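You operate a simulated robot arm through the tools that you are given. There is no shell and no other tool.

Carry out the task below with a simulated robot arm. There is one attempt and no reset: what you move stays moved.

Task
Drop the gate, run the belt and move the tray flagged short to the small white table.
Fine: the amber lamp and the display flag it; lift it with the belt standing and spill nothing; then run on until a full tray rests against the gate, and stop.

The check looks at the end state, three seconds after you hand in, the way a careful person would. Anything else that was tipped, shoved, dropped, spilled or broken makes it a failure.

Robot
A 6-joint arm with a two-finger gripper, fixed in place. Base frame: the origin is on the floor under the middle of its stand, x ahead of it, y to its left, z up; the work surface is at about z = 0.78. Units: m, degrees, N and s.
It reaches about 1.417 m from its shoulder. Its first joint turns from -166.0 to 166.0 degrees. Payload 3.43 kg.
The TCP is the grasp point between the finger pads, 0.02 m short of the fingertips. In the tool frame z runs along the fingers and y along their closing line. The gripper opens to 0.19 m; its body begins 0.248 m behind the TCP.
Orientation is told as [roll, pitch, yaw] about the base's x, y, z axes, in that order, counted from this pose: with the fingers straight down and closing along the base's y, the tool's x points along the base's -x, its y along +y and its z along -z.

Tools
- The arm moves only by the tool apply_moves. Its argument "commands" is a list of rows, each an object (a shift or turn left out is 0, a gripper value left out holds the last) with "gripper": the gripper command, from -1 (shut) to 1 (fully open), values between in proportion; "xyz": the shift along the base's x, y, z in cm, a list of three; "rot": the turn, a rotation vector about the base's x, y, z in degrees, a list of three. In form: [{"gripper": gripper, "xyz": [dx, dy, dz], "rot": [ax, ay, az]}, ...]. A call has 1 to 20 rows; each row is the pose to reach, as a shift and turn from the pose commanded when the call began. Rows are played at 5 a second. More than 0.05 m and 8.6 degrees between two rows, or a gripper value outside its range, and nothing of the call is played. Where a pose cannot be reached the arm comes as near as it can. A force on the tool above 40 N (or 10 N above the force at the start of the call, whichever is more), or a blocked arm, ends the call early, and 0.2 s more pass. The fingers move at their own pace (about 0.153 m/s each) and stop on an object; they squeeze with about 29 N. The grip force told is the motor's: it shows also when the fingers shut on nothing. Time passes only in rows, and 0.2 s behind the last, so rows that repeat a pose let the fingers close. It gives the time, the measured TCP pose, the force on the tool (base axes), the opening and the grip force at its end, in the units of the frame above (readings bear some noise), with the torque about the TCP (base axes, N m) and any sound that the robot's microphone picked up.
- Cameras (640 x 400 px; columns grow to the right, rows downward): "scene" is fixed at [0.3991, 0.6505, 1.3361]; the picture's right is [-0.98, -0.22, 0.00], its down [-0.10, 0.43, -0.90] and it looks along [0.20, -0.88, -0.44] (base axes); focal length 342 px, centre (320, 200). "wrist" rides on the gripper at [0.071, -0.008, -0.288] in the tool frame; the picture's right is [0.12, 0.99, 0.00], its down [-0.96, 0.11, -0.25] and it looks along [-0.25, 0.03, 0.97] (tool axes); focal length 261 px, centre (320, 200). There is no depth. A picture from a camera that has moved, and an enlarged one, comes with that camera's place and axes in the base frame and with its lens.
- snapshot(camera): a new picture of that camera. The clock stands still meanwhile.
- raise_lower(by): moves the trunk up (or, below 0, down) by that many m; the arm rides with it, the base frame stays. It gives what a move gives, with no picture.
- enlarge(camera, box): a new picture of the part [left, top, right, bottom] of that camera's present view, enlarged. The clock stands still meanwhile.
- finish_job(): hands the job in; it is judged then, once.

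Places have to be worked out from the pictures, the camera data and where the tool is seen. Open the gripper and draw the arm clear of the work before you hand the job in, unless the task says otherwise.

The tools are called after ">>>" as name(argument=value, ...) on one line, values as JSON. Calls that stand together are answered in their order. apply_moves: Moves the arm, as the interface text tells. Its arguments: {"type":"object","properties":{"commands":{"type":"array","items":{"type":"object","properties":{"gripper":{"type":"number"},"xyz":{"type":"array","items":{"type":"number"}},"rot":{"type":"array","items":{"type":"number"}}}}}},"required":["commands"]} The other tools are called the same way: raise_lower (by) moves the trunk up or down; snapshot (camera) takes a picture; enlarge (camera, box) takes an enlarged picture of a part of a camera's view; finish_job () hands the job in.

At the start:

```text
time_s: 0.0
tool_pos: [0.7341, -0.0214, 1.1307]
orientation: [0.0, 0.1, 0.1]
force: [-0.6, -0.1, 0.2]
wrist_torque: [0.02, -0.03, 0.0]
opening: 0.1898
grip_force: 0.0
trunk travel left (down, up): [-0.3, 0.14]
```

scene: 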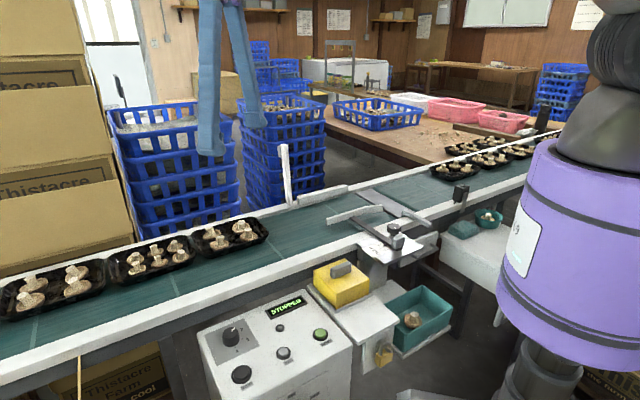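
wrist: 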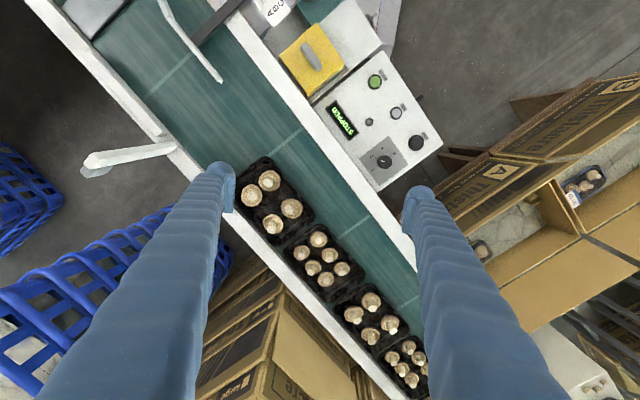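

I start by looking closer at the scene: panel, gate, belt, and trays.

>>> enlarge(camera="scene", box=[180, 260, 460, 400])

>>> enlarge(camera="scene", box=[260, 130, 540, 300])

>>> enlarge(camera="wrist", box=[200, 0, 480, 200])

>>> enlarge(camera="scene", box=[0, 180, 280, 350])

```text
2.29 times, centred on (320, 330) of scene
camera zoom: at [0.3991, 0.6505, 1.3361], right [-0.98, -0.22, 0.0], down [-0.1, 0.43, -0.9], along [0.2, -0.88, -0.44], focal length 781 px, centre (320, -97)
```

zoom: 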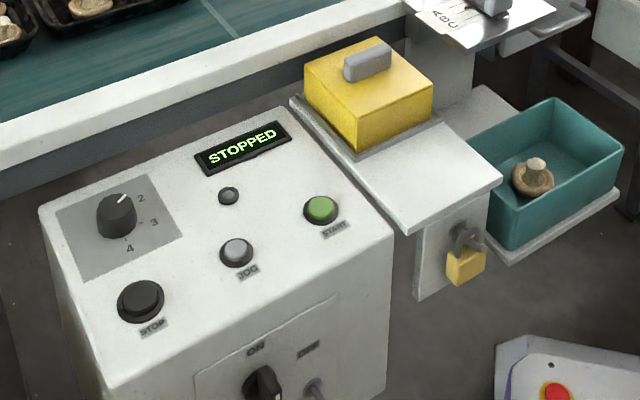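

```text
2.29 times, centred on (400, 215) of scene
camera zoom: at [0.3991, 0.6505, 1.3361], right [-0.98, -0.22, 0.0], down [-0.1, 0.43, -0.9], along [0.2, -0.88, -0.44], focal length 781 px, centre (137, 166)
```

zoom: 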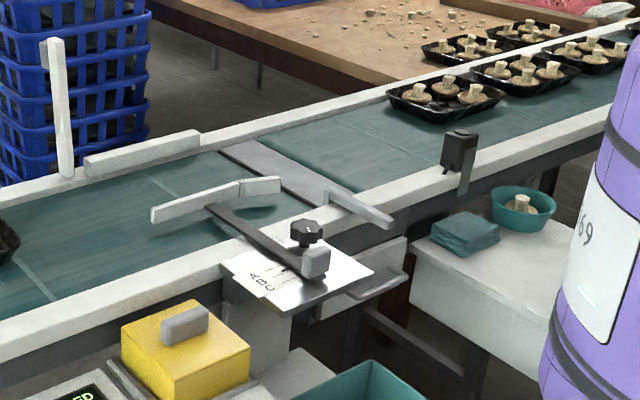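

```text
2.00 times, centred on (340, 100) of wrist
camera zoom: at [0.6641, -0.0294, 1.4192], right [-0.12, 0.99, 0.0], down [0.96, 0.12, 0.25], along [0.24, 0.03, -0.97], focal length 521 px, centre (280, 400)
```

zoom: 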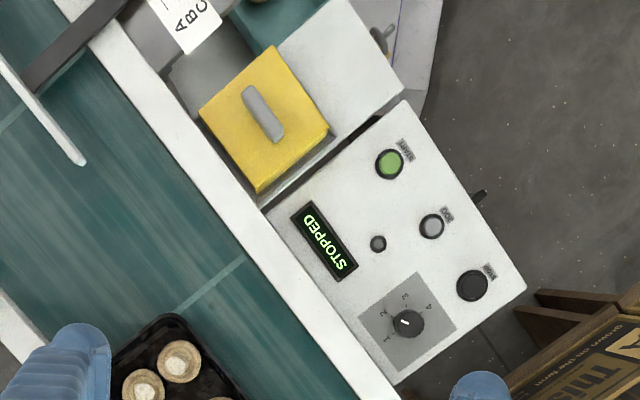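

```text
2.29 times, centred on (140, 265) of scene
camera zoom: at [0.3991, 0.6505, 1.3361], right [-0.98, -0.22, 0.0], down [-0.1, 0.43, -0.9], along [0.2, -0.88, -0.44], focal length 781 px, centre (731, 51)
```

zoom: 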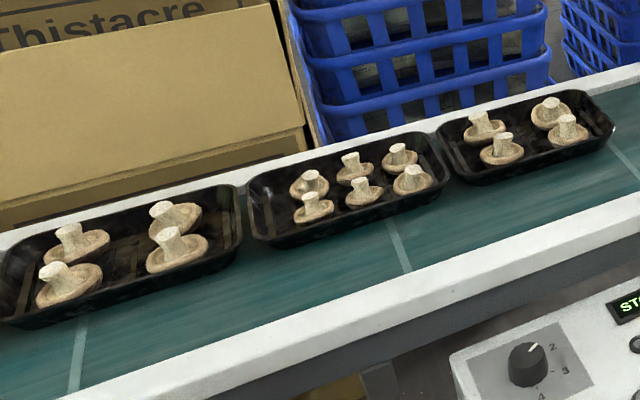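

The belt runs diagonally (about 45° between +x and +y), with the upright white bar on the far rail at about (0.74, -0.37). I zoom in on the bar, the right-hand trays, the display, and the wrist view's lower part.

>>> enlarge(camera="scene", box=[265, 130, 365, 230])

>>> enlarge(camera="scene", box=[400, 110, 560, 210])

>>> enlarge(camera="wrist", box=[60, 100, 260, 225])

>>> enlarge(camera="wrist", box=[220, 150, 460, 400])

>>> enlarge(camera="scene", box=[350, 180, 560, 310])

```text
4.00 times, centred on (315, 180) of scene
camera zoom: at [0.3991, 0.6505, 1.3361], right [-0.98, -0.22, 0.0], down [-0.1, 0.43, -0.9], along [0.2, -0.88, -0.44], focal length 1367 px, centre (340, 280)
```

zoom: 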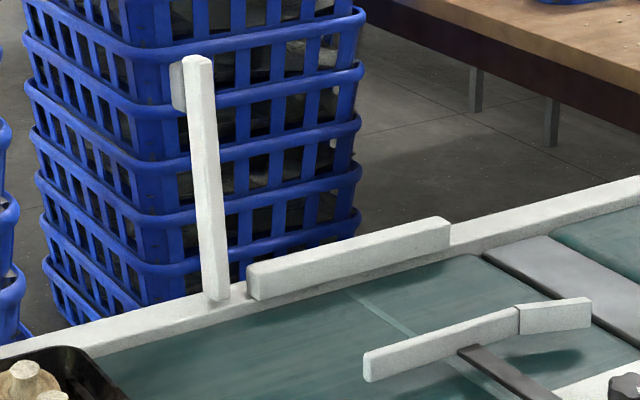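

```text
4.00 times, centred on (480, 160) of scene
camera zoom: at [0.3991, 0.6505, 1.3361], right [-0.98, -0.22, 0.0], down [-0.1, 0.43, -0.9], along [0.2, -0.88, -0.44], focal length 1367 px, centre (-320, 360)
```

zoom: 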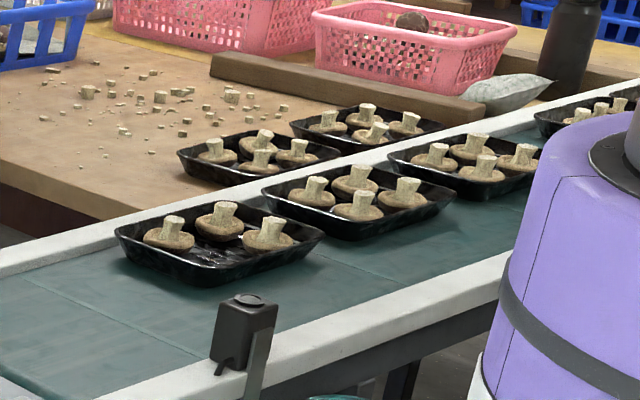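

```text
3.20 times, centred on (160, 162) of wrist
camera zoom: at [0.6641, -0.0294, 1.4192], right [-0.12, 0.99, 0.0], down [0.96, 0.12, 0.25], along [0.24, 0.03, -0.97], focal length 834 px, centre (832, 320)
```

zoom: 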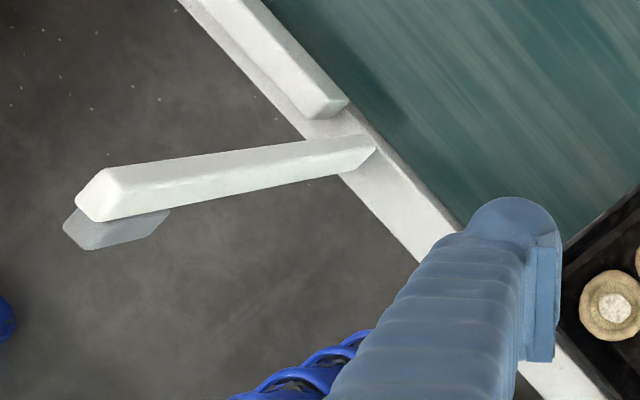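

```text
1.60 times, centred on (340, 275) of wrist
camera zoom: at [0.6641, -0.0294, 1.4192], right [-0.12, 0.99, 0.0], down [0.96, 0.12, 0.25], along [0.24, 0.03, -0.97], focal length 417 px, centre (288, 80)
```

zoom: 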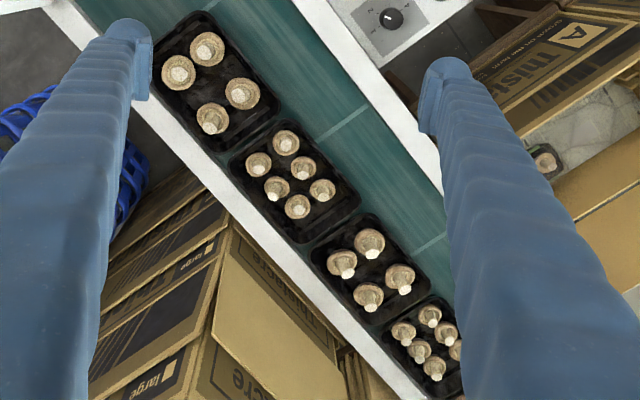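

```text
3.05 times, centred on (455, 245) of scene
camera zoom: at [0.3991, 0.6505, 1.3361], right [-0.98, -0.22, 0.0], down [-0.1, 0.43, -0.9], along [0.2, -0.88, -0.44], focal length 1041 px, centre (-91, 63)
```

zoom: 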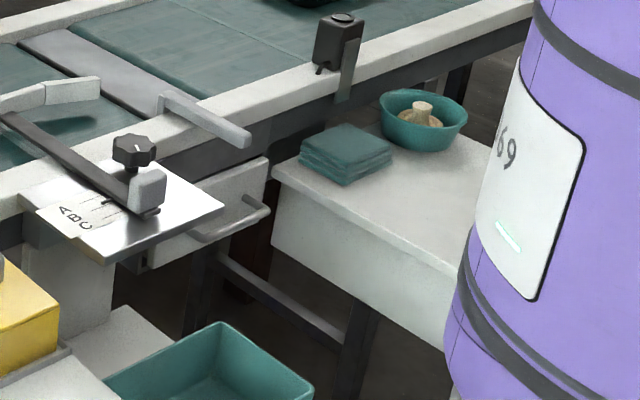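

The right-hand trays come next to the gate: the first holds only 3 mushrooms, and the funnel guides open toward them, so the belt seems to run from right to left (+x,+y). I move the arm toward the gate/weigh section at a safe height to look down on it and on the white table.

>>> apply_moves(commands=[{"xyz": [-3, -3.5, 1]}, {"xyz": [-6, -7, 2]}, {"xyz": [-9, -10.5, 3]}, {"xyz": [-12, -14, 4]}, {"xyz": [-15, -17.5, 5]}, {"xyz": [-18, -21, 6]}, {"xyz": [-21, -24.5, 7]}, {"xyz": [-24, -28, 8]}, {"xyz": [-27, -31.5, 9]}, {"xyz": [-27, -31.5, 9]}])

>>> snapshot(camera="wrist")

>>> snapshot(camera="scene")

```text
time_s: 2.2
tool_pos: [0.4657, -0.3354, 1.2216]
orientation: [0.0, 0.2, 0.1]
force: [0.0, -0.1, 0.7]
wrist_torque: [0.04, 0.0, -0.01]
opening: 0.1906
grip_force: 0.0
trunk travel left (down, up): [-0.3, 0.14]
```

```text
taken
camera wrist: at [0.3955, -0.3445, 1.5092], right [-0.12, 0.99, 0.0], down [0.96, 0.12, 0.25], along [0.24, 0.03, -0.97], focal length 261 px, centre (320, 200)
```

wrist: 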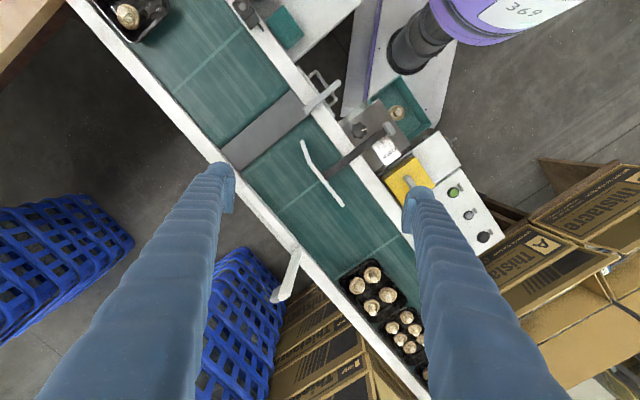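

```text
taken
```

scene: 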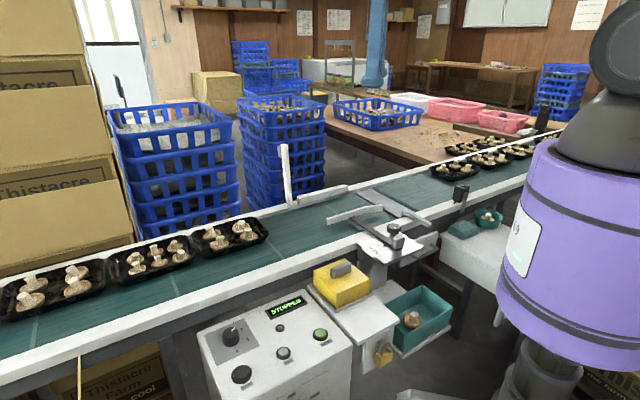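

The guides form a lane along the far side of the belt, and a grey plate crosses the belt upstream of it. I zoom in on these parts and on the white table at the top.

>>> enlarge(camera="wrist", box=[200, 60, 440, 220])

>>> enlarge(camera="wrist", box=[80, 0, 400, 120])

>>> enlarge(camera="wrist", box=[200, 200, 400, 330])

```text
2.50 times, centred on (320, 140) of wrist
camera zoom: at [0.3955, -0.3445, 1.5092], right [-0.12, 0.99, 0.0], down [0.96, 0.12, 0.25], along [0.24, 0.03, -0.97], focal length 652 px, centre (320, 350)
```

zoom: 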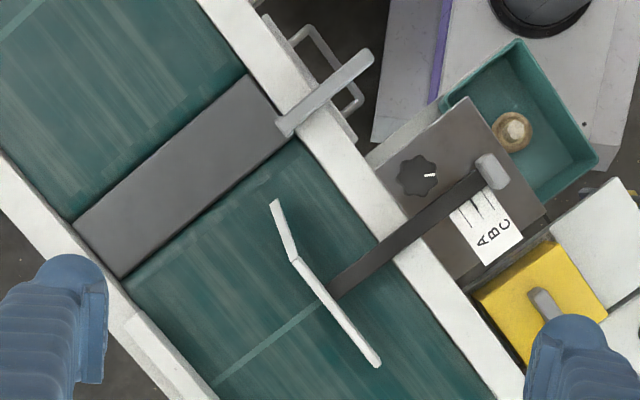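

```text
2.00 times, centred on (240, 60) of wrist
camera zoom: at [0.3955, -0.3445, 1.5092], right [-0.12, 0.99, 0.0], down [0.96, 0.12, 0.25], along [0.24, 0.03, -0.97], focal length 521 px, centre (480, 480)
```

zoom: 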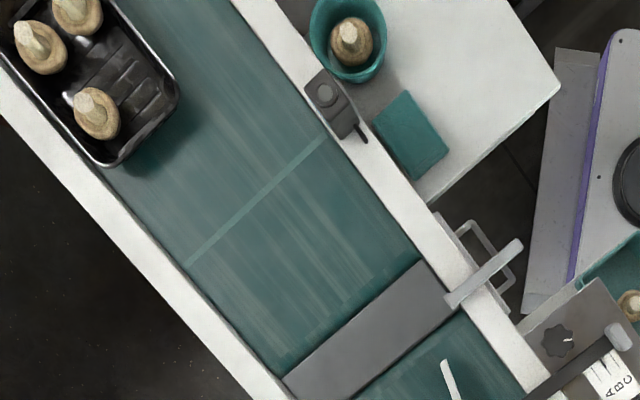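

```text
3.08 times, centred on (300, 265) of wrist
camera zoom: at [0.3955, -0.3445, 1.5092], right [-0.12, 0.99, 0.0], down [0.96, 0.12, 0.25], along [0.24, 0.03, -0.97], focal length 802 px, centre (382, 0)
```

zoom: 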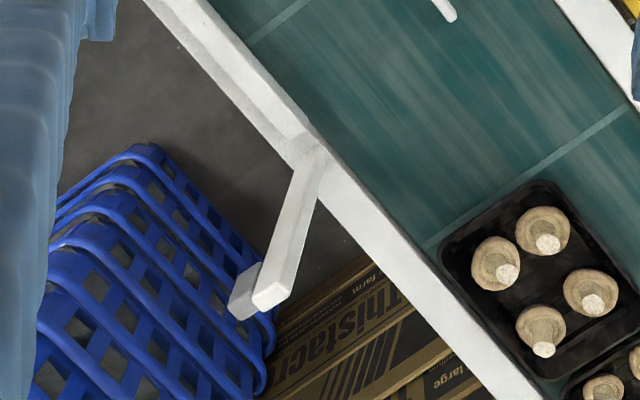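

The table top works out to about z=0.69 with its near corner at about (0.21,-0.45). I move the camera over there to see the whole table and the upstream trays.

>>> apply_moves(commands=[{"xyz": [-3.6, -2.7, 0.3]}, {"xyz": [-7.2, -5.4, 0.6]}, {"xyz": [-10.8, -8.1, 0.9]}, {"xyz": [-14.4, -10.8, 1.2]}, {"xyz": [-18, -13.5, 1.5]}, {"xyz": [-21.6, -16.2, 1.8]}, {"xyz": [-25.2, -18.9, 2.1]}, {"xyz": [-28.8, -21.6, 2.4]}, {"xyz": [-32.4, -24.3, 2.7]}, {"xyz": [-36, -27, 3]}, {"xyz": [-36, -27, 3]}])

>>> snapshot(camera="wrist")

>>> snapshot(camera="scene")

```text
time_s: 4.6
tool_pos: [0.103, -0.6053, 1.2519]
orientation: [0.0, 0.0, 0.2]
force: [-0.2, 0.3, -0.1]
wrist_torque: [0.05, 0.02, 0.02]
opening: 0.1904
grip_force: 0.1
trunk travel left (down, up): [-0.3, 0.14]
```

```text
taken
camera wrist: at [0.0332, -0.6143, 1.5403], right [-0.12, 0.99, 0.0], down [0.96, 0.12, 0.25], along [0.25, 0.03, -0.97], focal length 261 px, centre (320, 200)
```

wrist: 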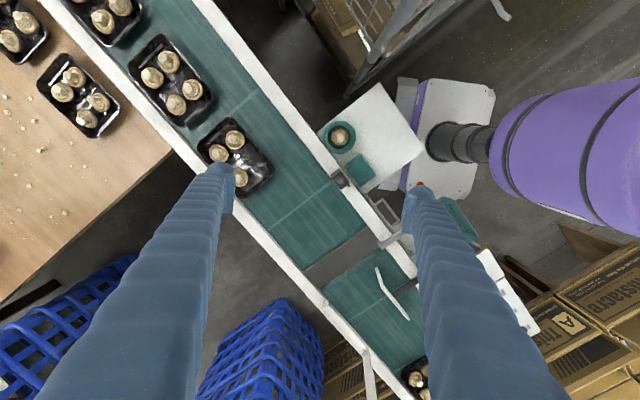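

```text
taken
```

scene: 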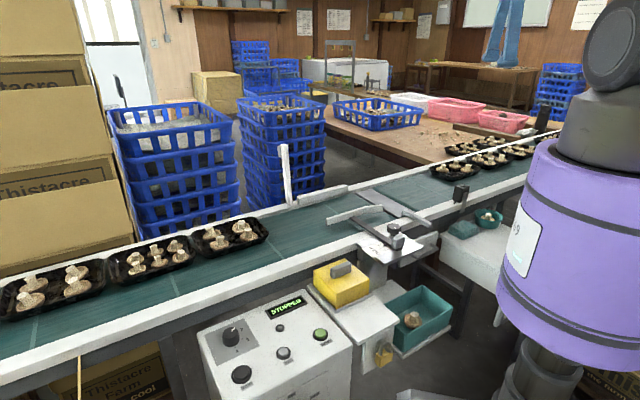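

>>> enlarge(camera="wrist", box=[100, 20, 260, 120])

>>> enlarge(camera="wrist", box=[280, 70, 500, 210])

>>> enlarge(camera="wrist", box=[180, 90, 420, 260])

```text
4.00 times, centred on (180, 70) of wrist
camera zoom: at [0.0332, -0.6143, 1.5403], right [-0.12, 0.99, 0.0], down [0.96, 0.12, 0.25], along [0.25, 0.03, -0.97], focal length 1043 px, centre (880, 720)
```

zoom: 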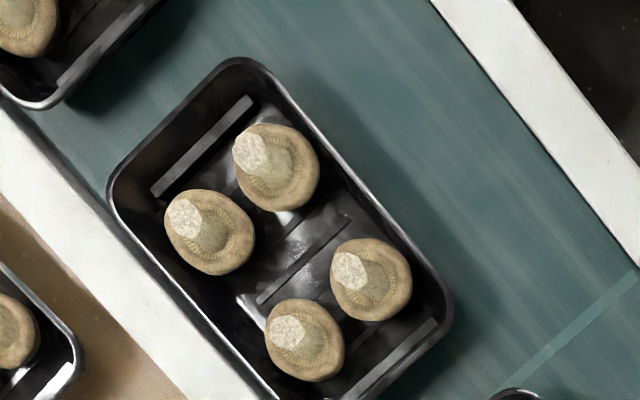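

```text
2.86 times, centred on (390, 140) of wrist
camera zoom: at [0.0332, -0.6143, 1.5403], right [-0.12, 0.99, 0.0], down [0.96, 0.12, 0.25], along [0.25, 0.03, -0.97], focal length 745 px, centre (120, 371)
```

zoom: 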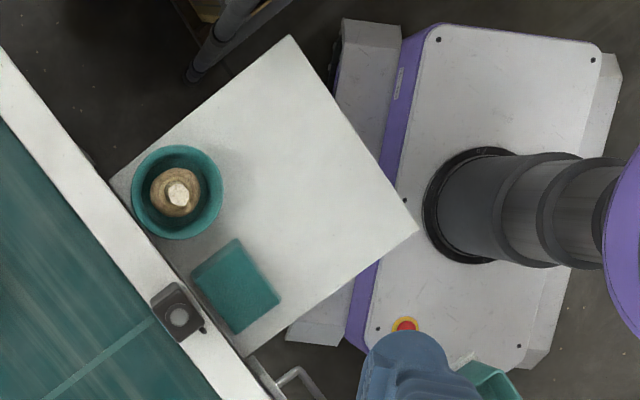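

```text
2.35 times, centred on (300, 175) of wrist
camera zoom: at [0.0332, -0.6143, 1.5403], right [-0.12, 0.99, 0.0], down [0.96, 0.12, 0.25], along [0.25, 0.03, -0.97], focal length 613 px, centre (367, 259)
```

zoom: 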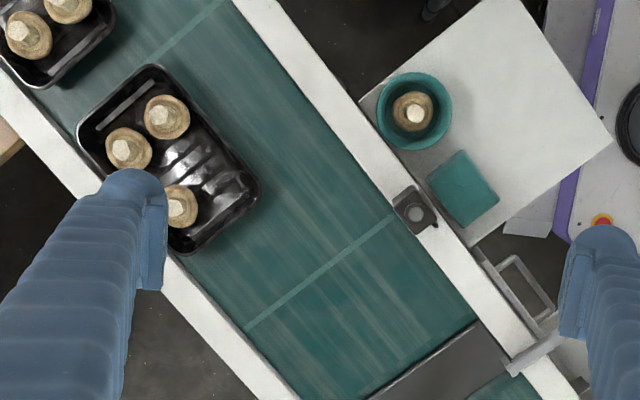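

The table is a ~0.25 m square, s/n-aligned with the belt, with bowl and cloth along its belt side and free space on the robot side. Before running anything I check the downstream (left) end of the belt, where the filled trays stand.

>>> apply_moves(commands=[{"xyz": [3.9, 2.85, 0]}, {"xyz": [7.8, 5.7, 0]}, {"xyz": [11.7, 8.55, 0]}, {"xyz": [15.6, 11.4, 0]}, {"xyz": [19.5, 14.25, 0]}, {"xyz": [23.4, 17.1, 0]}, {"xyz": [27.3, 19.95, 0]}, {"xyz": [31.2, 22.8, 0]}, {"xyz": [35.1, 25.65, 0]}, {"xyz": [39, 28.5, 0]}, {"xyz": [42.9, 31.35, 0]}, {"xyz": [46.8, 34.2, 0]}, {"xyz": [50.7, 37.05, 0]}, {"xyz": [54.6, 39.9, 0]}, {"xyz": [58.5, 42.75, 0]}, {"xyz": [62.4, 45.6, 0]}, {"xyz": [66.3, 48.45, 0]}, {"xyz": [70.2, 51.3, 0]}, {"xyz": [74.1, 54.15, 0]}, {"xyz": [78, 57, 0]}])

>>> snapshot(camera="wrist")

```text
time_s: 8.8
tool_pos: [0.8871, -0.0351, 1.2496]
orientation: [0.0, 0.2, 0.2]
force: [1.0, -0.1, -0.6]
wrist_torque: [-0.06, 0.12, 0.0]
opening: 0.1899
grip_force: 0.1
trunk travel left (down, up): [-0.3, 0.14]
```

```text
taken
camera wrist: at [0.817, -0.0434, 1.5385], right [-0.12, 0.99, 0.0], down [0.96, 0.12, 0.24], along [0.24, 0.03, -0.97], focal length 261 px, centre (320, 200)
```

wrist: 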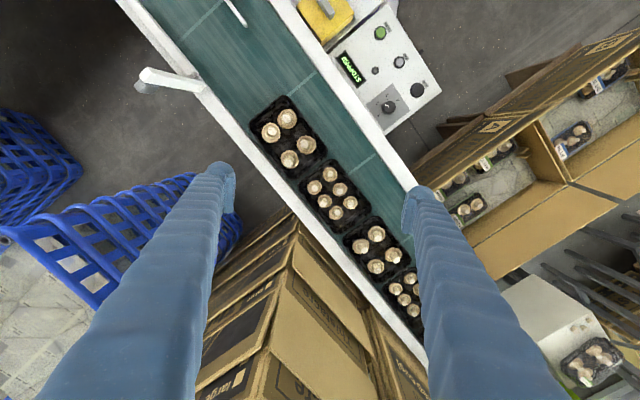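

The fingers hide the belt's end; I yaw the tool +45° so it looks straight down the belt (also the orientation I'd use for gripping).

>>> apply_moves(commands=[{"rot": [0, 0, 7.5]}, {"rot": [0, 0, 15]}, {"rot": [0, 0, 22.5]}, {"rot": [0, 0, 30]}, {"rot": [0, 0, 37.5]}, {"rot": [0, 0, 45]}, {"rot": [0, 0, 45]}])

>>> snapshot(camera="wrist")

>>> enlarge(camera="wrist", box=[220, 180, 420, 400])

```text
time_s: 10.4
tool_pos: [0.8844, -0.0358, 1.2511]
orientation: [0.0, 0.1, 45.1]
force: [0.0, 0.3, 0.0]
wrist_torque: [0.0, 0.0, 0.03]
opening: 0.19
grip_force: 0.0
trunk travel left (down, up): [-0.3, 0.14]
```

```text
taken
camera wrist: at [0.8413, -0.0914, 1.5391], right [-0.79, 0.62, 0.0], down [0.6, 0.76, 0.25], along [0.15, 0.19, -0.97], focal length 261 px, centre (320, 200)
```

wrist: 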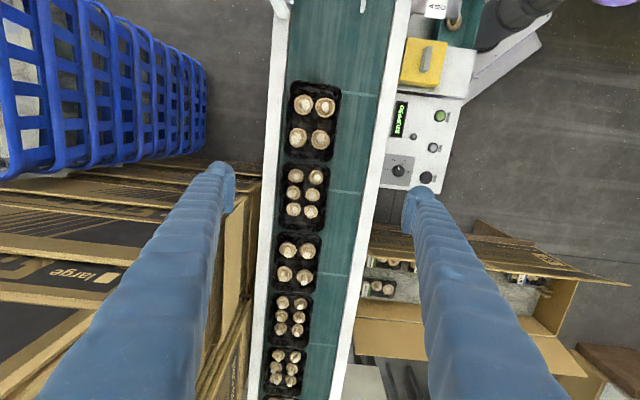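

```text
1.82 times, centred on (320, 290) of wrist
camera zoom: at [0.8413, -0.0914, 1.5391], right [-0.79, 0.62, 0.0], down [0.6, 0.76, 0.25], along [0.15, 0.19, -0.97], focal length 474 px, centre (320, 36)
```

zoom: 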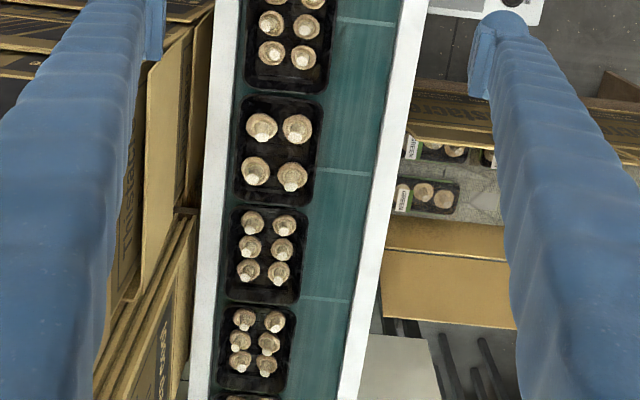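

The downstream trays form one packed row reaching past the view. I tilt the tool to look further down the belt and see where that row ends.

>>> apply_moves(commands=[{"rot": [5, -5, 0], "xyz": [1, 1, 1]}, {"rot": [10, -10, 0], "xyz": [2, 2, 2]}, {"rot": [15, -15, 0], "xyz": [3, 3, 3]}, {"rot": [20, -20, 0], "xyz": [4, 4, 4]}, {"rot": [20, -20, 0], "xyz": [4, 4, 4]}])

>>> snapshot(camera="wrist")

>>> enlarge(camera="wrist", box=[220, 100, 420, 300])

```text
time_s: 11.6
tool_pos: [0.9255, 0.0041, 1.2928]
orientation: [0.0, -28.3, 45.1]
force: [-0.5, -0.1, -0.2]
wrist_torque: [-0.01, 0.01, 0.02]
opening: 0.1901
grip_force: 0.1
trunk travel left (down, up): [-0.3, 0.14]
```

```text
taken
camera wrist: at [0.7909, -0.142, 1.5122], right [-0.78, 0.63, -0.06], down [0.43, 0.6, 0.67], along [0.46, 0.5, -0.74], focal length 261 px, centre (320, 200)
```

wrist: 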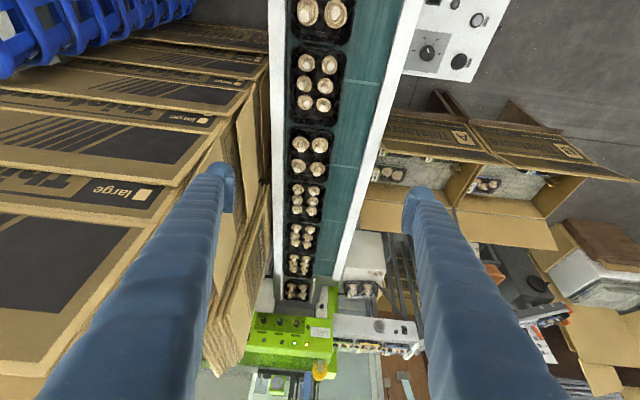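

```text
2.00 times, centred on (320, 200) of wrist
camera zoom: at [0.7909, -0.142, 1.5122], right [-0.78, 0.63, -0.06], down [0.43, 0.6, 0.67], along [0.46, 0.5, -0.74], focal length 521 px, centre (320, 200)
```

zoom: 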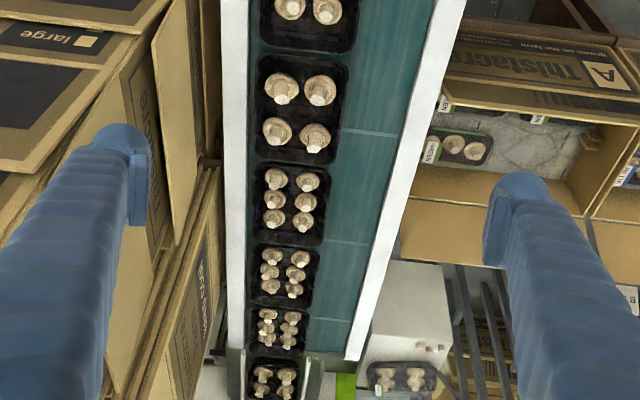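

The packed row rests against the stop of the green wrapping machine, so the belt does run toward +x,+y, and the flow reaches the gate from the upstream side. Now I untilt, close the fingers and go to the outer side of the upright bar (base ≈ (0.743,-0.370), top z≈1.005).

>>> apply_moves(commands=[{"gripper": -1, "rot": [-4, 4, 0], "xyz": [-1.2, -4.4, 0]}, {"rot": [-8, 8, 0], "xyz": [-2.4, -8.8, 0]}, {"rot": [-12, 12, 0], "xyz": [-3.6, -13.2, 0]}, {"rot": [-16, 16, 0], "xyz": [-4.8, -17.6, 0]}, {"rot": [-20, 20, 0], "xyz": [-6, -22, 0]}, {"rot": [-20, 20, 0], "xyz": [-7.2, -26.4, 0]}, {"rot": [-20, 20, 0], "xyz": [-8.4, -30.8, 0]}, {"rot": [-20, 20, 0], "xyz": [-9.6, -35.2, 0]}, {"rot": [-20, 20, 0], "xyz": [-10.8, -39.6, 0]}, {"rot": [-20, 20, 0], "xyz": [-11.3, -44.4, 0]}, {"rot": [-20, 20, 0], "xyz": [-11.3, -44.4, -4.5]}, {"rot": [-20, 20, 0], "xyz": [-11.3, -44.4, -9]}, {"rot": [-20, 20, 0], "xyz": [-11.3, -44.4, -13.5]}, {"rot": [-20, 20, 0], "xyz": [-11.3, -44.4, -13.5]}])

>>> snapshot(camera="wrist")

>>> snapshot(camera="scene")

```text
time_s: 14.6
tool_pos: [0.8113, -0.4388, 1.158]
orientation: [0.0, 0.0, 45.0]
force: [0.0, 0.3, -0.3]
wrist_torque: [0.02, -0.03, -0.03]
opening: 0.0001
grip_force: 28.5
trunk travel left (down, up): [-0.3, 0.14]
```

```text
taken
camera wrist: at [0.7682, -0.4952, 1.4448], right [-0.79, 0.62, 0.0], down [0.6, 0.76, 0.25], along [0.15, 0.19, -0.97], focal length 261 px, centre (320, 200)
```

wrist: 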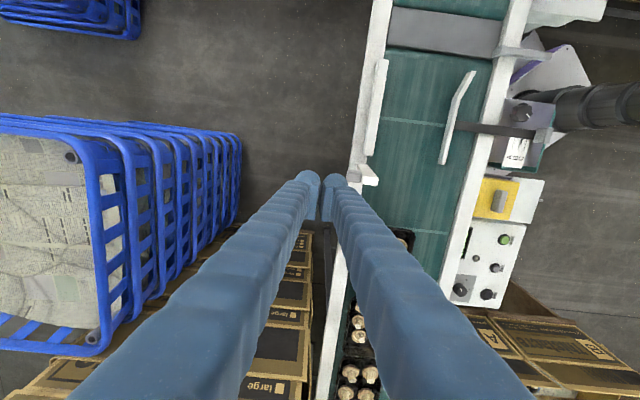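

```text
taken
```

scene: 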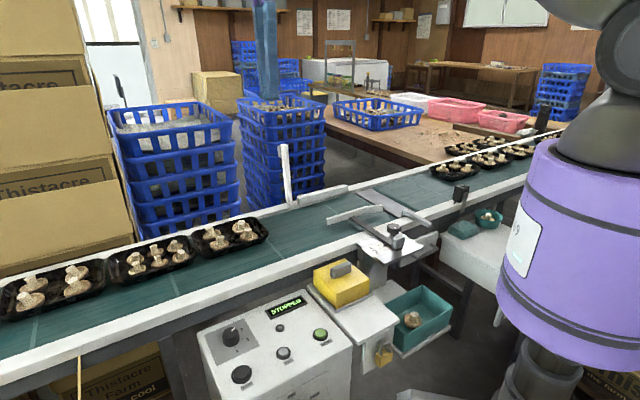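

The closed fingers are just outside the bar. I zoom in to check spacing before lowering.

>>> enlarge(camera="wrist", box=[280, 120, 440, 220])

>>> enlarge(camera="scene", box=[230, 60, 390, 220])

```text
4.00 times, centred on (360, 170) of wrist
camera zoom: at [0.7682, -0.4952, 1.4448], right [-0.79, 0.62, 0.0], down [0.6, 0.76, 0.25], along [0.15, 0.19, -0.97], focal length 1043 px, centre (160, 320)
```

zoom: 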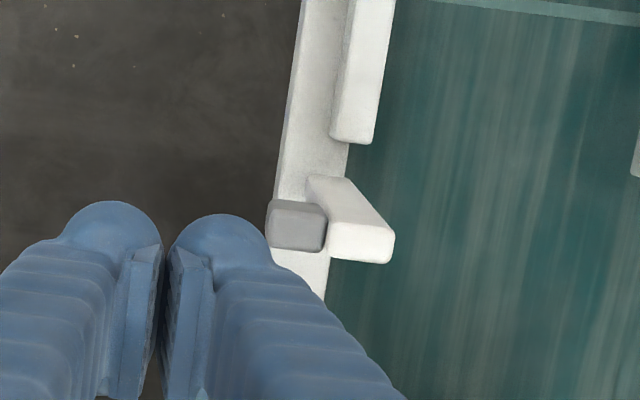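

```text
2.50 times, centred on (310, 140) of scene
camera zoom: at [0.3991, 0.6505, 1.3361], right [-0.98, -0.22, 0.0], down [-0.1, 0.43, -0.9], along [0.2, -0.88, -0.44], focal length 854 px, centre (345, 350)
```

zoom: 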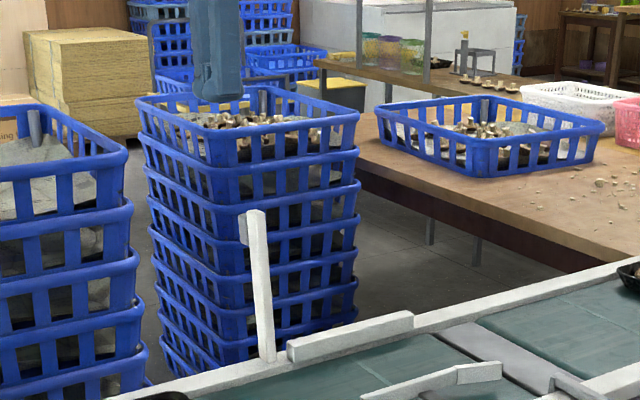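

Clearance to the tab is ~1.7 cm. I lower the closed fingers beside it and push the bar top gently toward the belt.

>>> apply_moves(commands=[{"xyz": [0, 0, -4.6]}, {"xyz": [0, 0, -9.2]}, {"xyz": [0, 0, -13.8]}, {"xyz": [0, 0, -18]}, {"xyz": [0, 0, -18]}])

>>> enlarge(camera="wrist", box=[280, 120, 440, 220])

>>> enlarge(camera="scene", box=[230, 60, 390, 220])

```text
time_s: 15.8
tool_pos: [0.8127, -0.4394, 0.9759]
orientation: [-0.1, 0.0, 44.9]
force: [0.9, 0.3, -0.1]
wrist_torque: [0.0, -0.06, 0.0]
opening: 0.0
grip_force: 29.2
trunk travel left (down, up): [-0.3, 0.14]
```

```text
4.00 times, centred on (360, 170) of wrist
camera zoom: at [0.7683, -0.496, 1.2638], right [-0.79, 0.62, 0.0], down [0.6, 0.76, 0.25], along [0.15, 0.19, -0.97], focal length 1043 px, centre (160, 320)
```

zoom: 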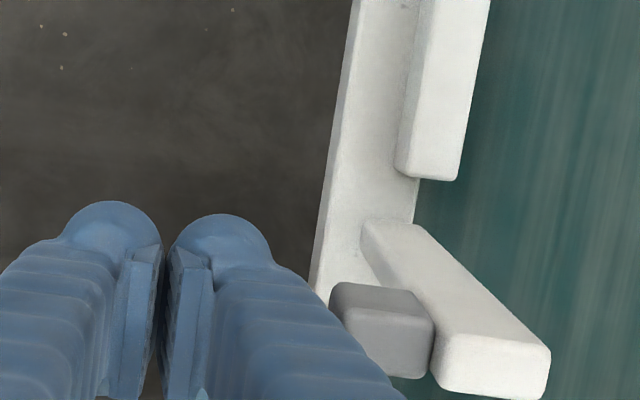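

```text
2.50 times, centred on (310, 140) of scene
camera zoom: at [0.3991, 0.6505, 1.3361], right [-0.98, -0.22, 0.0], down [-0.1, 0.43, -0.9], along [0.2, -0.88, -0.44], focal length 854 px, centre (345, 350)
```

zoom: 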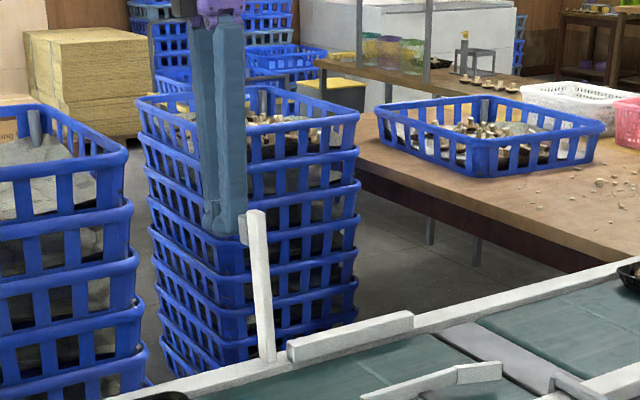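

TCP is aligned along the belt with the bar (s≈0.264). Now I push toward the belt in small steps.

>>> apply_moves(commands=[{"xyz": [-1, 1, 0]}, {"xyz": [-2, 2, 0]}, {"xyz": [-3, 3, 0]}, {"xyz": [-4, 4, 0]}, {"xyz": [-5, 5, 0]}])

>>> enlarge(camera="wrist", box=[260, 100, 500, 250])

>>> enlarge(camera="scene", box=[230, 60, 390, 220])

```text
time_s: 17.0
tool_pos: [0.7614, -0.3906, 0.9782]
orientation: [0.0, 0.1, 45.1]
force: [0.3, -0.3, 0.1]
wrist_torque: [0.01, 0.0, 0.01]
opening: 0.0
grip_force: 29.2
trunk travel left (down, up): [-0.3, 0.14]
```

```text
2.67 times, centred on (380, 175) of wrist
camera zoom: at [0.7177, -0.4461, 1.2655], right [-0.79, 0.62, 0.0], down [0.6, 0.76, 0.25], along [0.15, 0.19, -0.97], focal length 695 px, centre (160, 267)
```

zoom: 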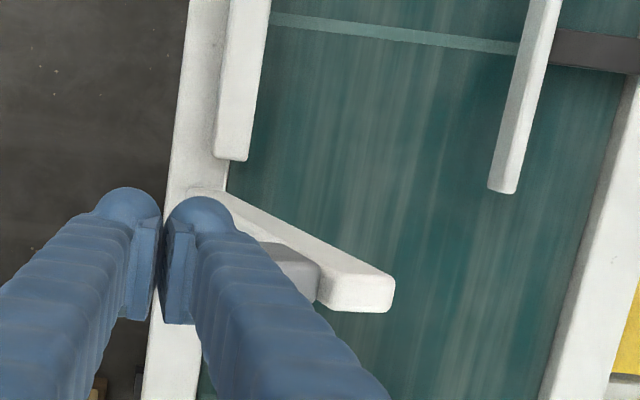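

```text
2.50 times, centred on (310, 140) of scene
camera zoom: at [0.3991, 0.6505, 1.3361], right [-0.98, -0.22, 0.0], down [-0.1, 0.43, -0.9], along [0.2, -0.88, -0.44], focal length 854 px, centre (345, 350)
```

zoom: 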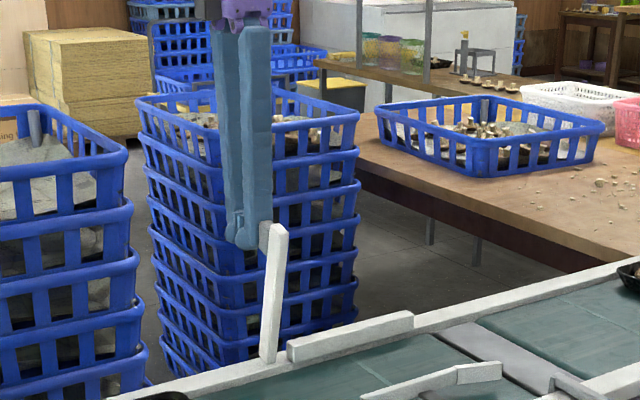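

The bar tilts with almost no force. I continue pushing and follow it downward.

>>> apply_moves(commands=[{"xyz": [-1, 1, 0]}, {"xyz": [-2, 2, 0]}, {"xyz": [-3, 3, 0]}, {"xyz": [-4, 4, 0]}])

>>> enlarge(camera="wrist", box=[260, 100, 500, 250])

>>> enlarge(camera="scene", box=[230, 100, 430, 240])

```text
time_s: 18.0
tool_pos: [0.7214, -0.3507, 0.9767]
orientation: [0.1, 0.0, 45.0]
force: [-0.4, 0.5, -0.1]
wrist_torque: [-0.02, -0.01, -0.02]
opening: 0.0
grip_force: 29.3
trunk travel left (down, up): [-0.3, 0.14]
```

```text
2.67 times, centred on (380, 175) of wrist
camera zoom: at [0.6773, -0.4055, 1.2647], right [-0.79, 0.62, 0.0], down [0.6, 0.76, 0.25], along [0.15, 0.19, -0.97], focal length 695 px, centre (160, 267)
```

zoom: 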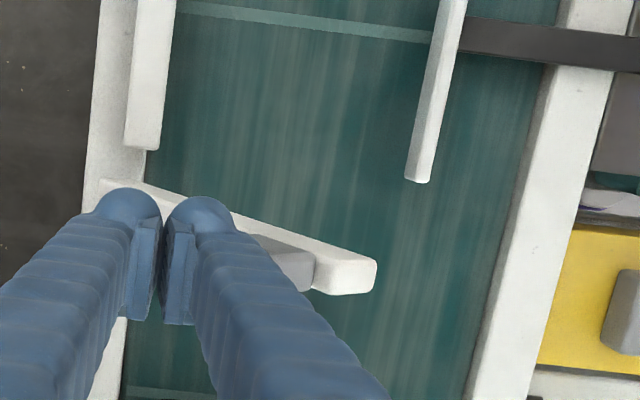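

```text
2.86 times, centred on (330, 170) of scene
camera zoom: at [0.3991, 0.6505, 1.3361], right [-0.98, -0.22, 0.0], down [-0.1, 0.43, -0.9], along [0.2, -0.88, -0.44], focal length 976 px, centre (291, 286)
```

zoom: 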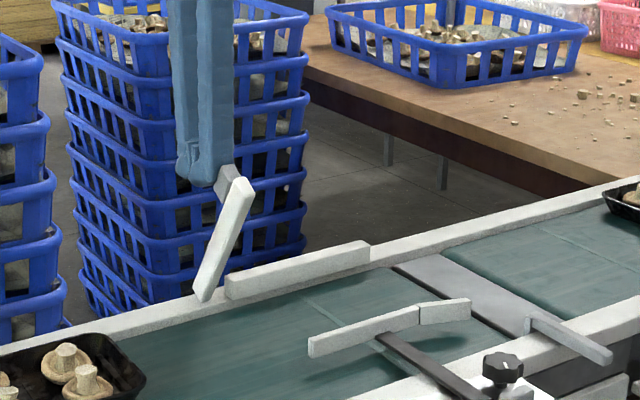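

The bar is about 40° over and stays where pushed. I keep following it inward and down.

>>> apply_moves(commands=[{"xyz": [-1.5, 1.5, -0.5]}, {"xyz": [-3, 3, -1.2]}, {"xyz": [-4.2, 4.2, -2.2]}, {"xyz": [-5.2, 5.2, -3.5]}, {"xyz": [-6, 6, -5]}])

>>> enlarge(camera="wrist", box=[260, 100, 500, 250])

>>> enlarge(camera="scene", box=[230, 100, 430, 240])

```text
time_s: 19.2
tool_pos: [0.6618, -0.2894, 0.9267]
orientation: [-0.1, 0.0, 45.1]
force: [-0.2, -1.0, -0.5]
wrist_torque: [-0.02, 0.0, 0.0]
opening: 0.0
grip_force: 29.3
trunk travel left (down, up): [-0.3, 0.14]
```

```text
2.67 times, centred on (380, 175) of wrist
camera zoom: at [0.6182, -0.3459, 1.215], right [-0.79, 0.62, 0.0], down [0.6, 0.76, 0.25], along [0.15, 0.19, -0.97], focal length 695 px, centre (160, 267)
```

zoom: 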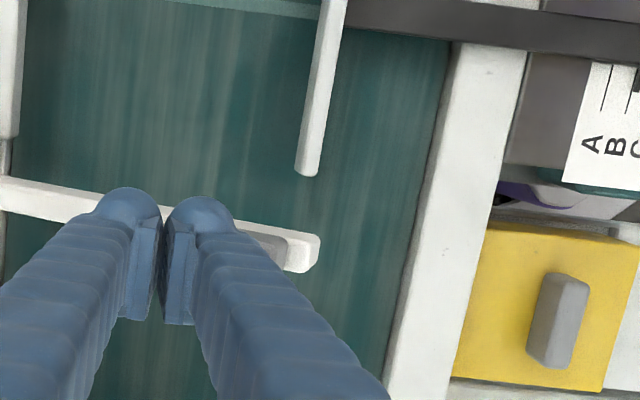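

```text
2.86 times, centred on (330, 170) of scene
camera zoom: at [0.3991, 0.6505, 1.3361], right [-0.98, -0.22, 0.0], down [-0.1, 0.43, -0.9], along [0.2, -0.88, -0.44], focal length 976 px, centre (291, 286)
```

zoom: 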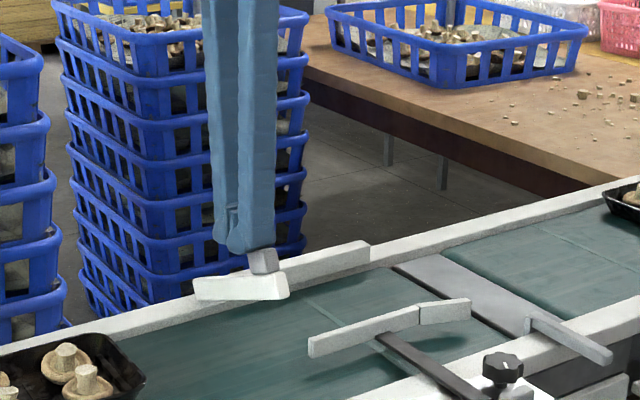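

The end of the bar is still about 9 cm above the belt (~27° up). I continue pushing it down in small steps, watching the force.

>>> apply_moves(commands=[{"xyz": [-0.5, 0.5, -1.5]}, {"xyz": [-1, 1, -3]}, {"xyz": [-1.2, 1.2, -4.5]}, {"xyz": [-1.2, 1.2, -6]}])

>>> enlarge(camera="wrist", box=[260, 100, 500, 250])

>>> enlarge(camera="scene", box=[230, 100, 430, 240])

```text
time_s: 20.2
tool_pos: [0.6499, -0.2777, 0.8667]
orientation: [0.0, 0.0, 45.0]
force: [0.0, -0.2, -0.3]
wrist_torque: [0.03, 0.03, -0.03]
opening: 0.0
grip_force: 29.6
trunk travel left (down, up): [-0.3, 0.14]
```

```text
2.67 times, centred on (380, 175) of wrist
camera zoom: at [0.6054, -0.3337, 1.1546], right [-0.79, 0.62, 0.0], down [0.6, 0.76, 0.25], along [0.15, 0.19, -0.97], focal length 695 px, centre (160, 267)
```

zoom: 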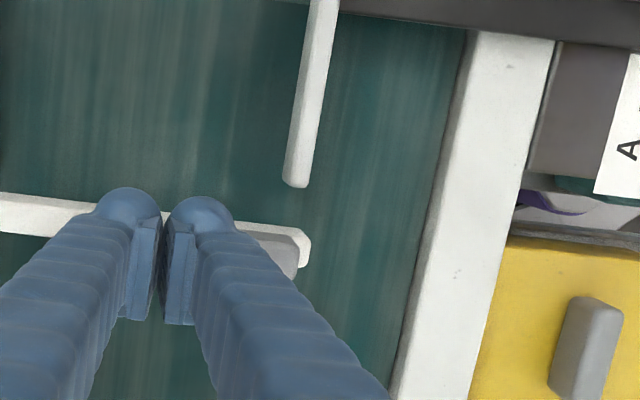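

```text
2.86 times, centred on (330, 170) of scene
camera zoom: at [0.3991, 0.6505, 1.3361], right [-0.98, -0.22, 0.0], down [-0.1, 0.43, -0.9], along [0.2, -0.88, -0.44], focal length 976 px, centre (291, 286)
```

zoom: 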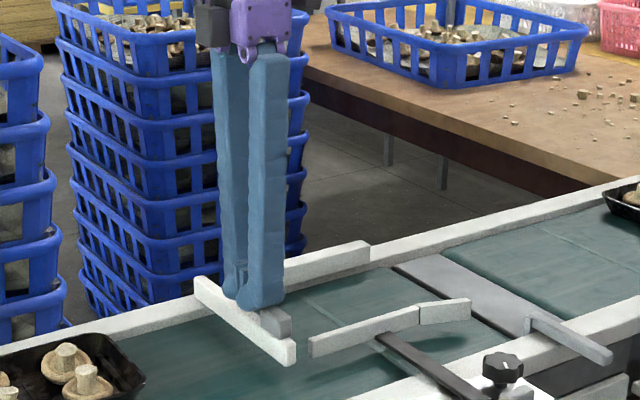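

The bar now appears nearly flat (end underside ≈0.80). I press a little further until I feel the stop.

>>> apply_moves(commands=[{"xyz": [0, 0, -0.7]}, {"xyz": [0, 0, -1.4]}, {"xyz": [0, 0, -2.1]}, {"xyz": [0, 0, -2.8]}])

>>> enlarge(camera="scene", box=[230, 100, 430, 240])

```text
time_s: 20.9
tool_pos: [0.6506, -0.2777, 0.8581]
orientation: [-0.2, -0.1, 45.2]
force: [-9.8, 2.5, 32.2]
wrist_torque: [0.63, 0.81, 0.13]
opening: 0.0
grip_force: 29.1
trunk travel left (down, up): [-0.3, 0.14]
stopped in row 3: the force on the tool passed its limit at 52 N (the readings are from after the stop); the commanded pose is now the measured one
```

```text
2.86 times, centred on (330, 170) of scene
camera zoom: at [0.3991, 0.6505, 1.3361], right [-0.98, -0.22, 0.0], down [-0.1, 0.43, -0.9], along [0.2, -0.88, -0.44], focal length 976 px, centre (291, 286)
```

zoom: 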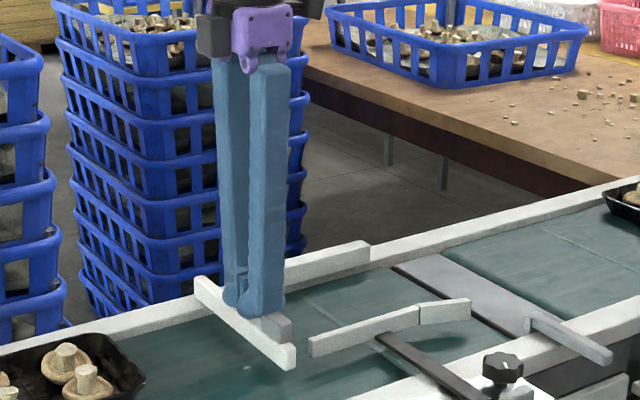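

The gate bar rests on its stop across the lane. I raise the arm and go over the START button (≈(0.5245, 0.0925, 0.713)), stopping well above it to verify.

>>> apply_moves(commands=[{"xyz": [0, 0, 4.7]}, {"xyz": [0, 0, 9.4]}, {"xyz": [0, 0, 14]}, {"xyz": [-1.6, 4.6, 14]}, {"xyz": [-3.2, 9.2, 14]}, {"xyz": [-4.8, 13.8, 14]}, {"xyz": [-6.3, 18.5, 14]}, {"xyz": [-7.9, 23.1, 14]}, {"xyz": [-9.5, 27.8, 14]}, {"xyz": [-11.1, 32.4, 14]}, {"xyz": [-12.6, 37, 14]}, {"xyz": [-12.6, 37, 9.5]}, {"xyz": [-12.6, 37, 5]}, {"xyz": [-12.6, 37, 0.5]}, {"xyz": [-12.6, 37, -4]}, {"xyz": [-12.6, 37, -8]}, {"xyz": [-12.6, 37, -8]}])

>>> snapshot(camera="scene")

>>> snapshot(camera="wrist")

>>> enlarge(camera="scene", box=[180, 260, 400, 400])

>>> enlarge(camera="scene", box=[230, 150, 430, 250])

```text
time_s: 24.5
tool_pos: [0.5254, 0.0909, 0.7755]
orientation: [-0.1, -0.1, 45.0]
force: [0.3, 0.6, 0.5]
wrist_torque: [-0.06, 0.01, 0.0]
opening: 0.0
grip_force: 29.3
trunk travel left (down, up): [-0.3, 0.14]
```

```text
taken
```

scene: 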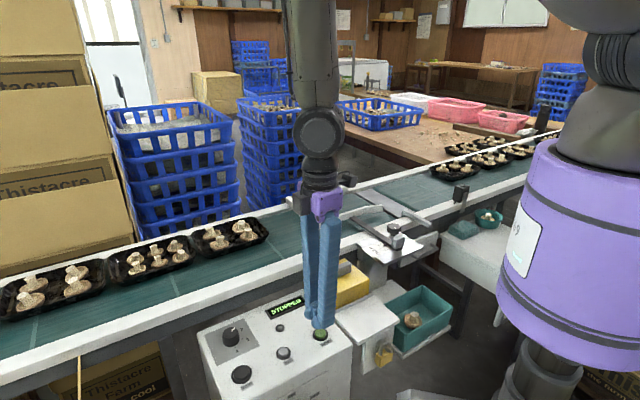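

```text
taken
camera wrist: at [0.4808, 0.0356, 1.0623], right [-0.79, 0.62, 0.0], down [0.6, 0.76, 0.25], along [0.16, 0.19, -0.97], focal length 261 px, centre (320, 200)
```

wrist: 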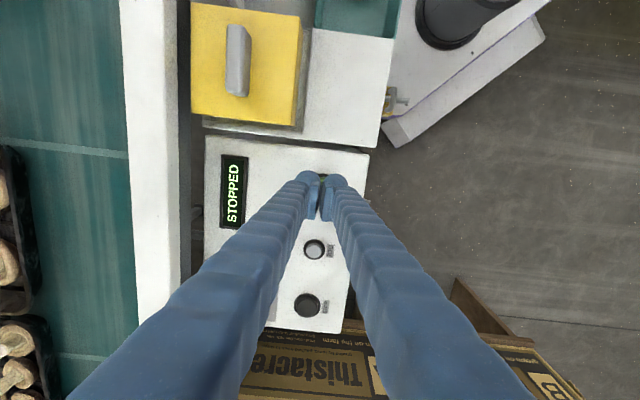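

```text
2.86 times, centred on (290, 330) of scene
camera zoom: at [0.3991, 0.6505, 1.3361], right [-0.98, -0.22, 0.0], down [-0.1, 0.43, -0.9], along [0.2, -0.88, -0.44], focal length 976 px, centre (406, -171)
```

zoom: 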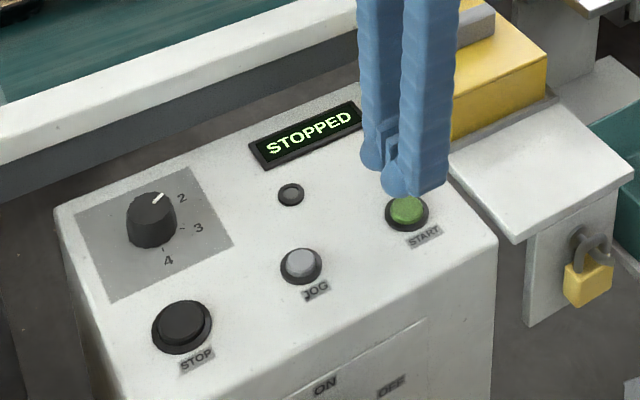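

```text
3.20 times, centred on (330, 200) of scene
camera zoom: at [0.3991, 0.6505, 1.3361], right [-0.98, -0.22, 0.0], down [-0.1, 0.43, -0.9], along [0.2, -0.88, -0.44], focal length 1093 px, centre (288, 200)
```

zoom: 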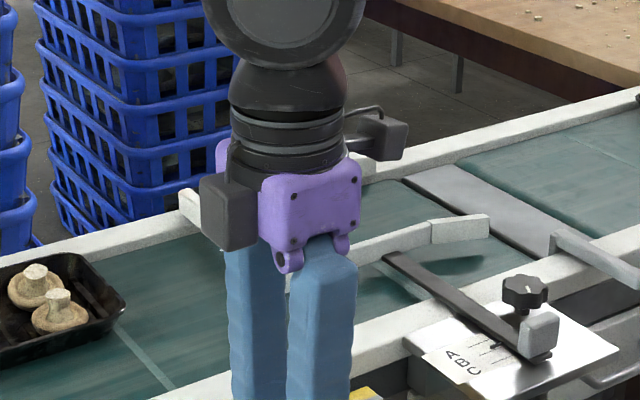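

Fingertips sit about 4 cm over START; gate is down, display says STOPPED. I press START down gently and lift off.

>>> apply_moves(commands=[{"xyz": [0, 0, -2.5]}, {"xyz": [0, 0, -4]}, {"xyz": [0, 0, -4.8]}, {"xyz": [0, 0, -2]}])

>>> enlarge(camera="scene", box=[180, 260, 400, 400])

>>> snapshot(camera="scene")

```text
time_s: 25.5
tool_pos: [0.5252, 0.0929, 0.7554]
orientation: [-0.2, -0.1, 45.0]
force: [-0.6, 0.0, 0.2]
wrist_torque: [0.04, -0.09, 0.0]
opening: 0.0
grip_force: 33.6
trunk travel left (down, up): [-0.3, 0.14]
heard: click
```

```text
2.86 times, centred on (290, 330) of scene
camera zoom: at [0.3991, 0.6505, 1.3361], right [-0.98, -0.22, 0.0], down [-0.1, 0.43, -0.9], along [0.2, -0.88, -0.44], focal length 976 px, centre (406, -171)
```

zoom: 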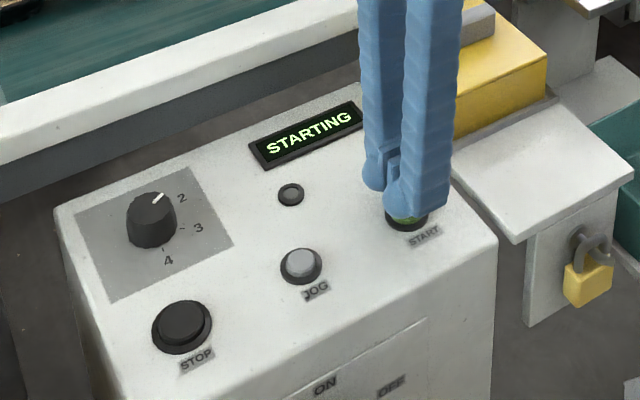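

```text
taken
```

scene: 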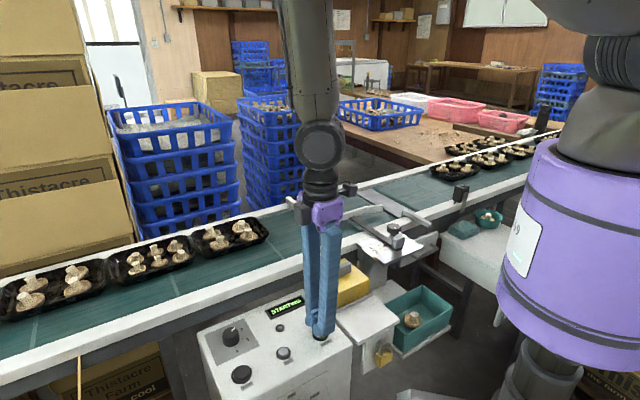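

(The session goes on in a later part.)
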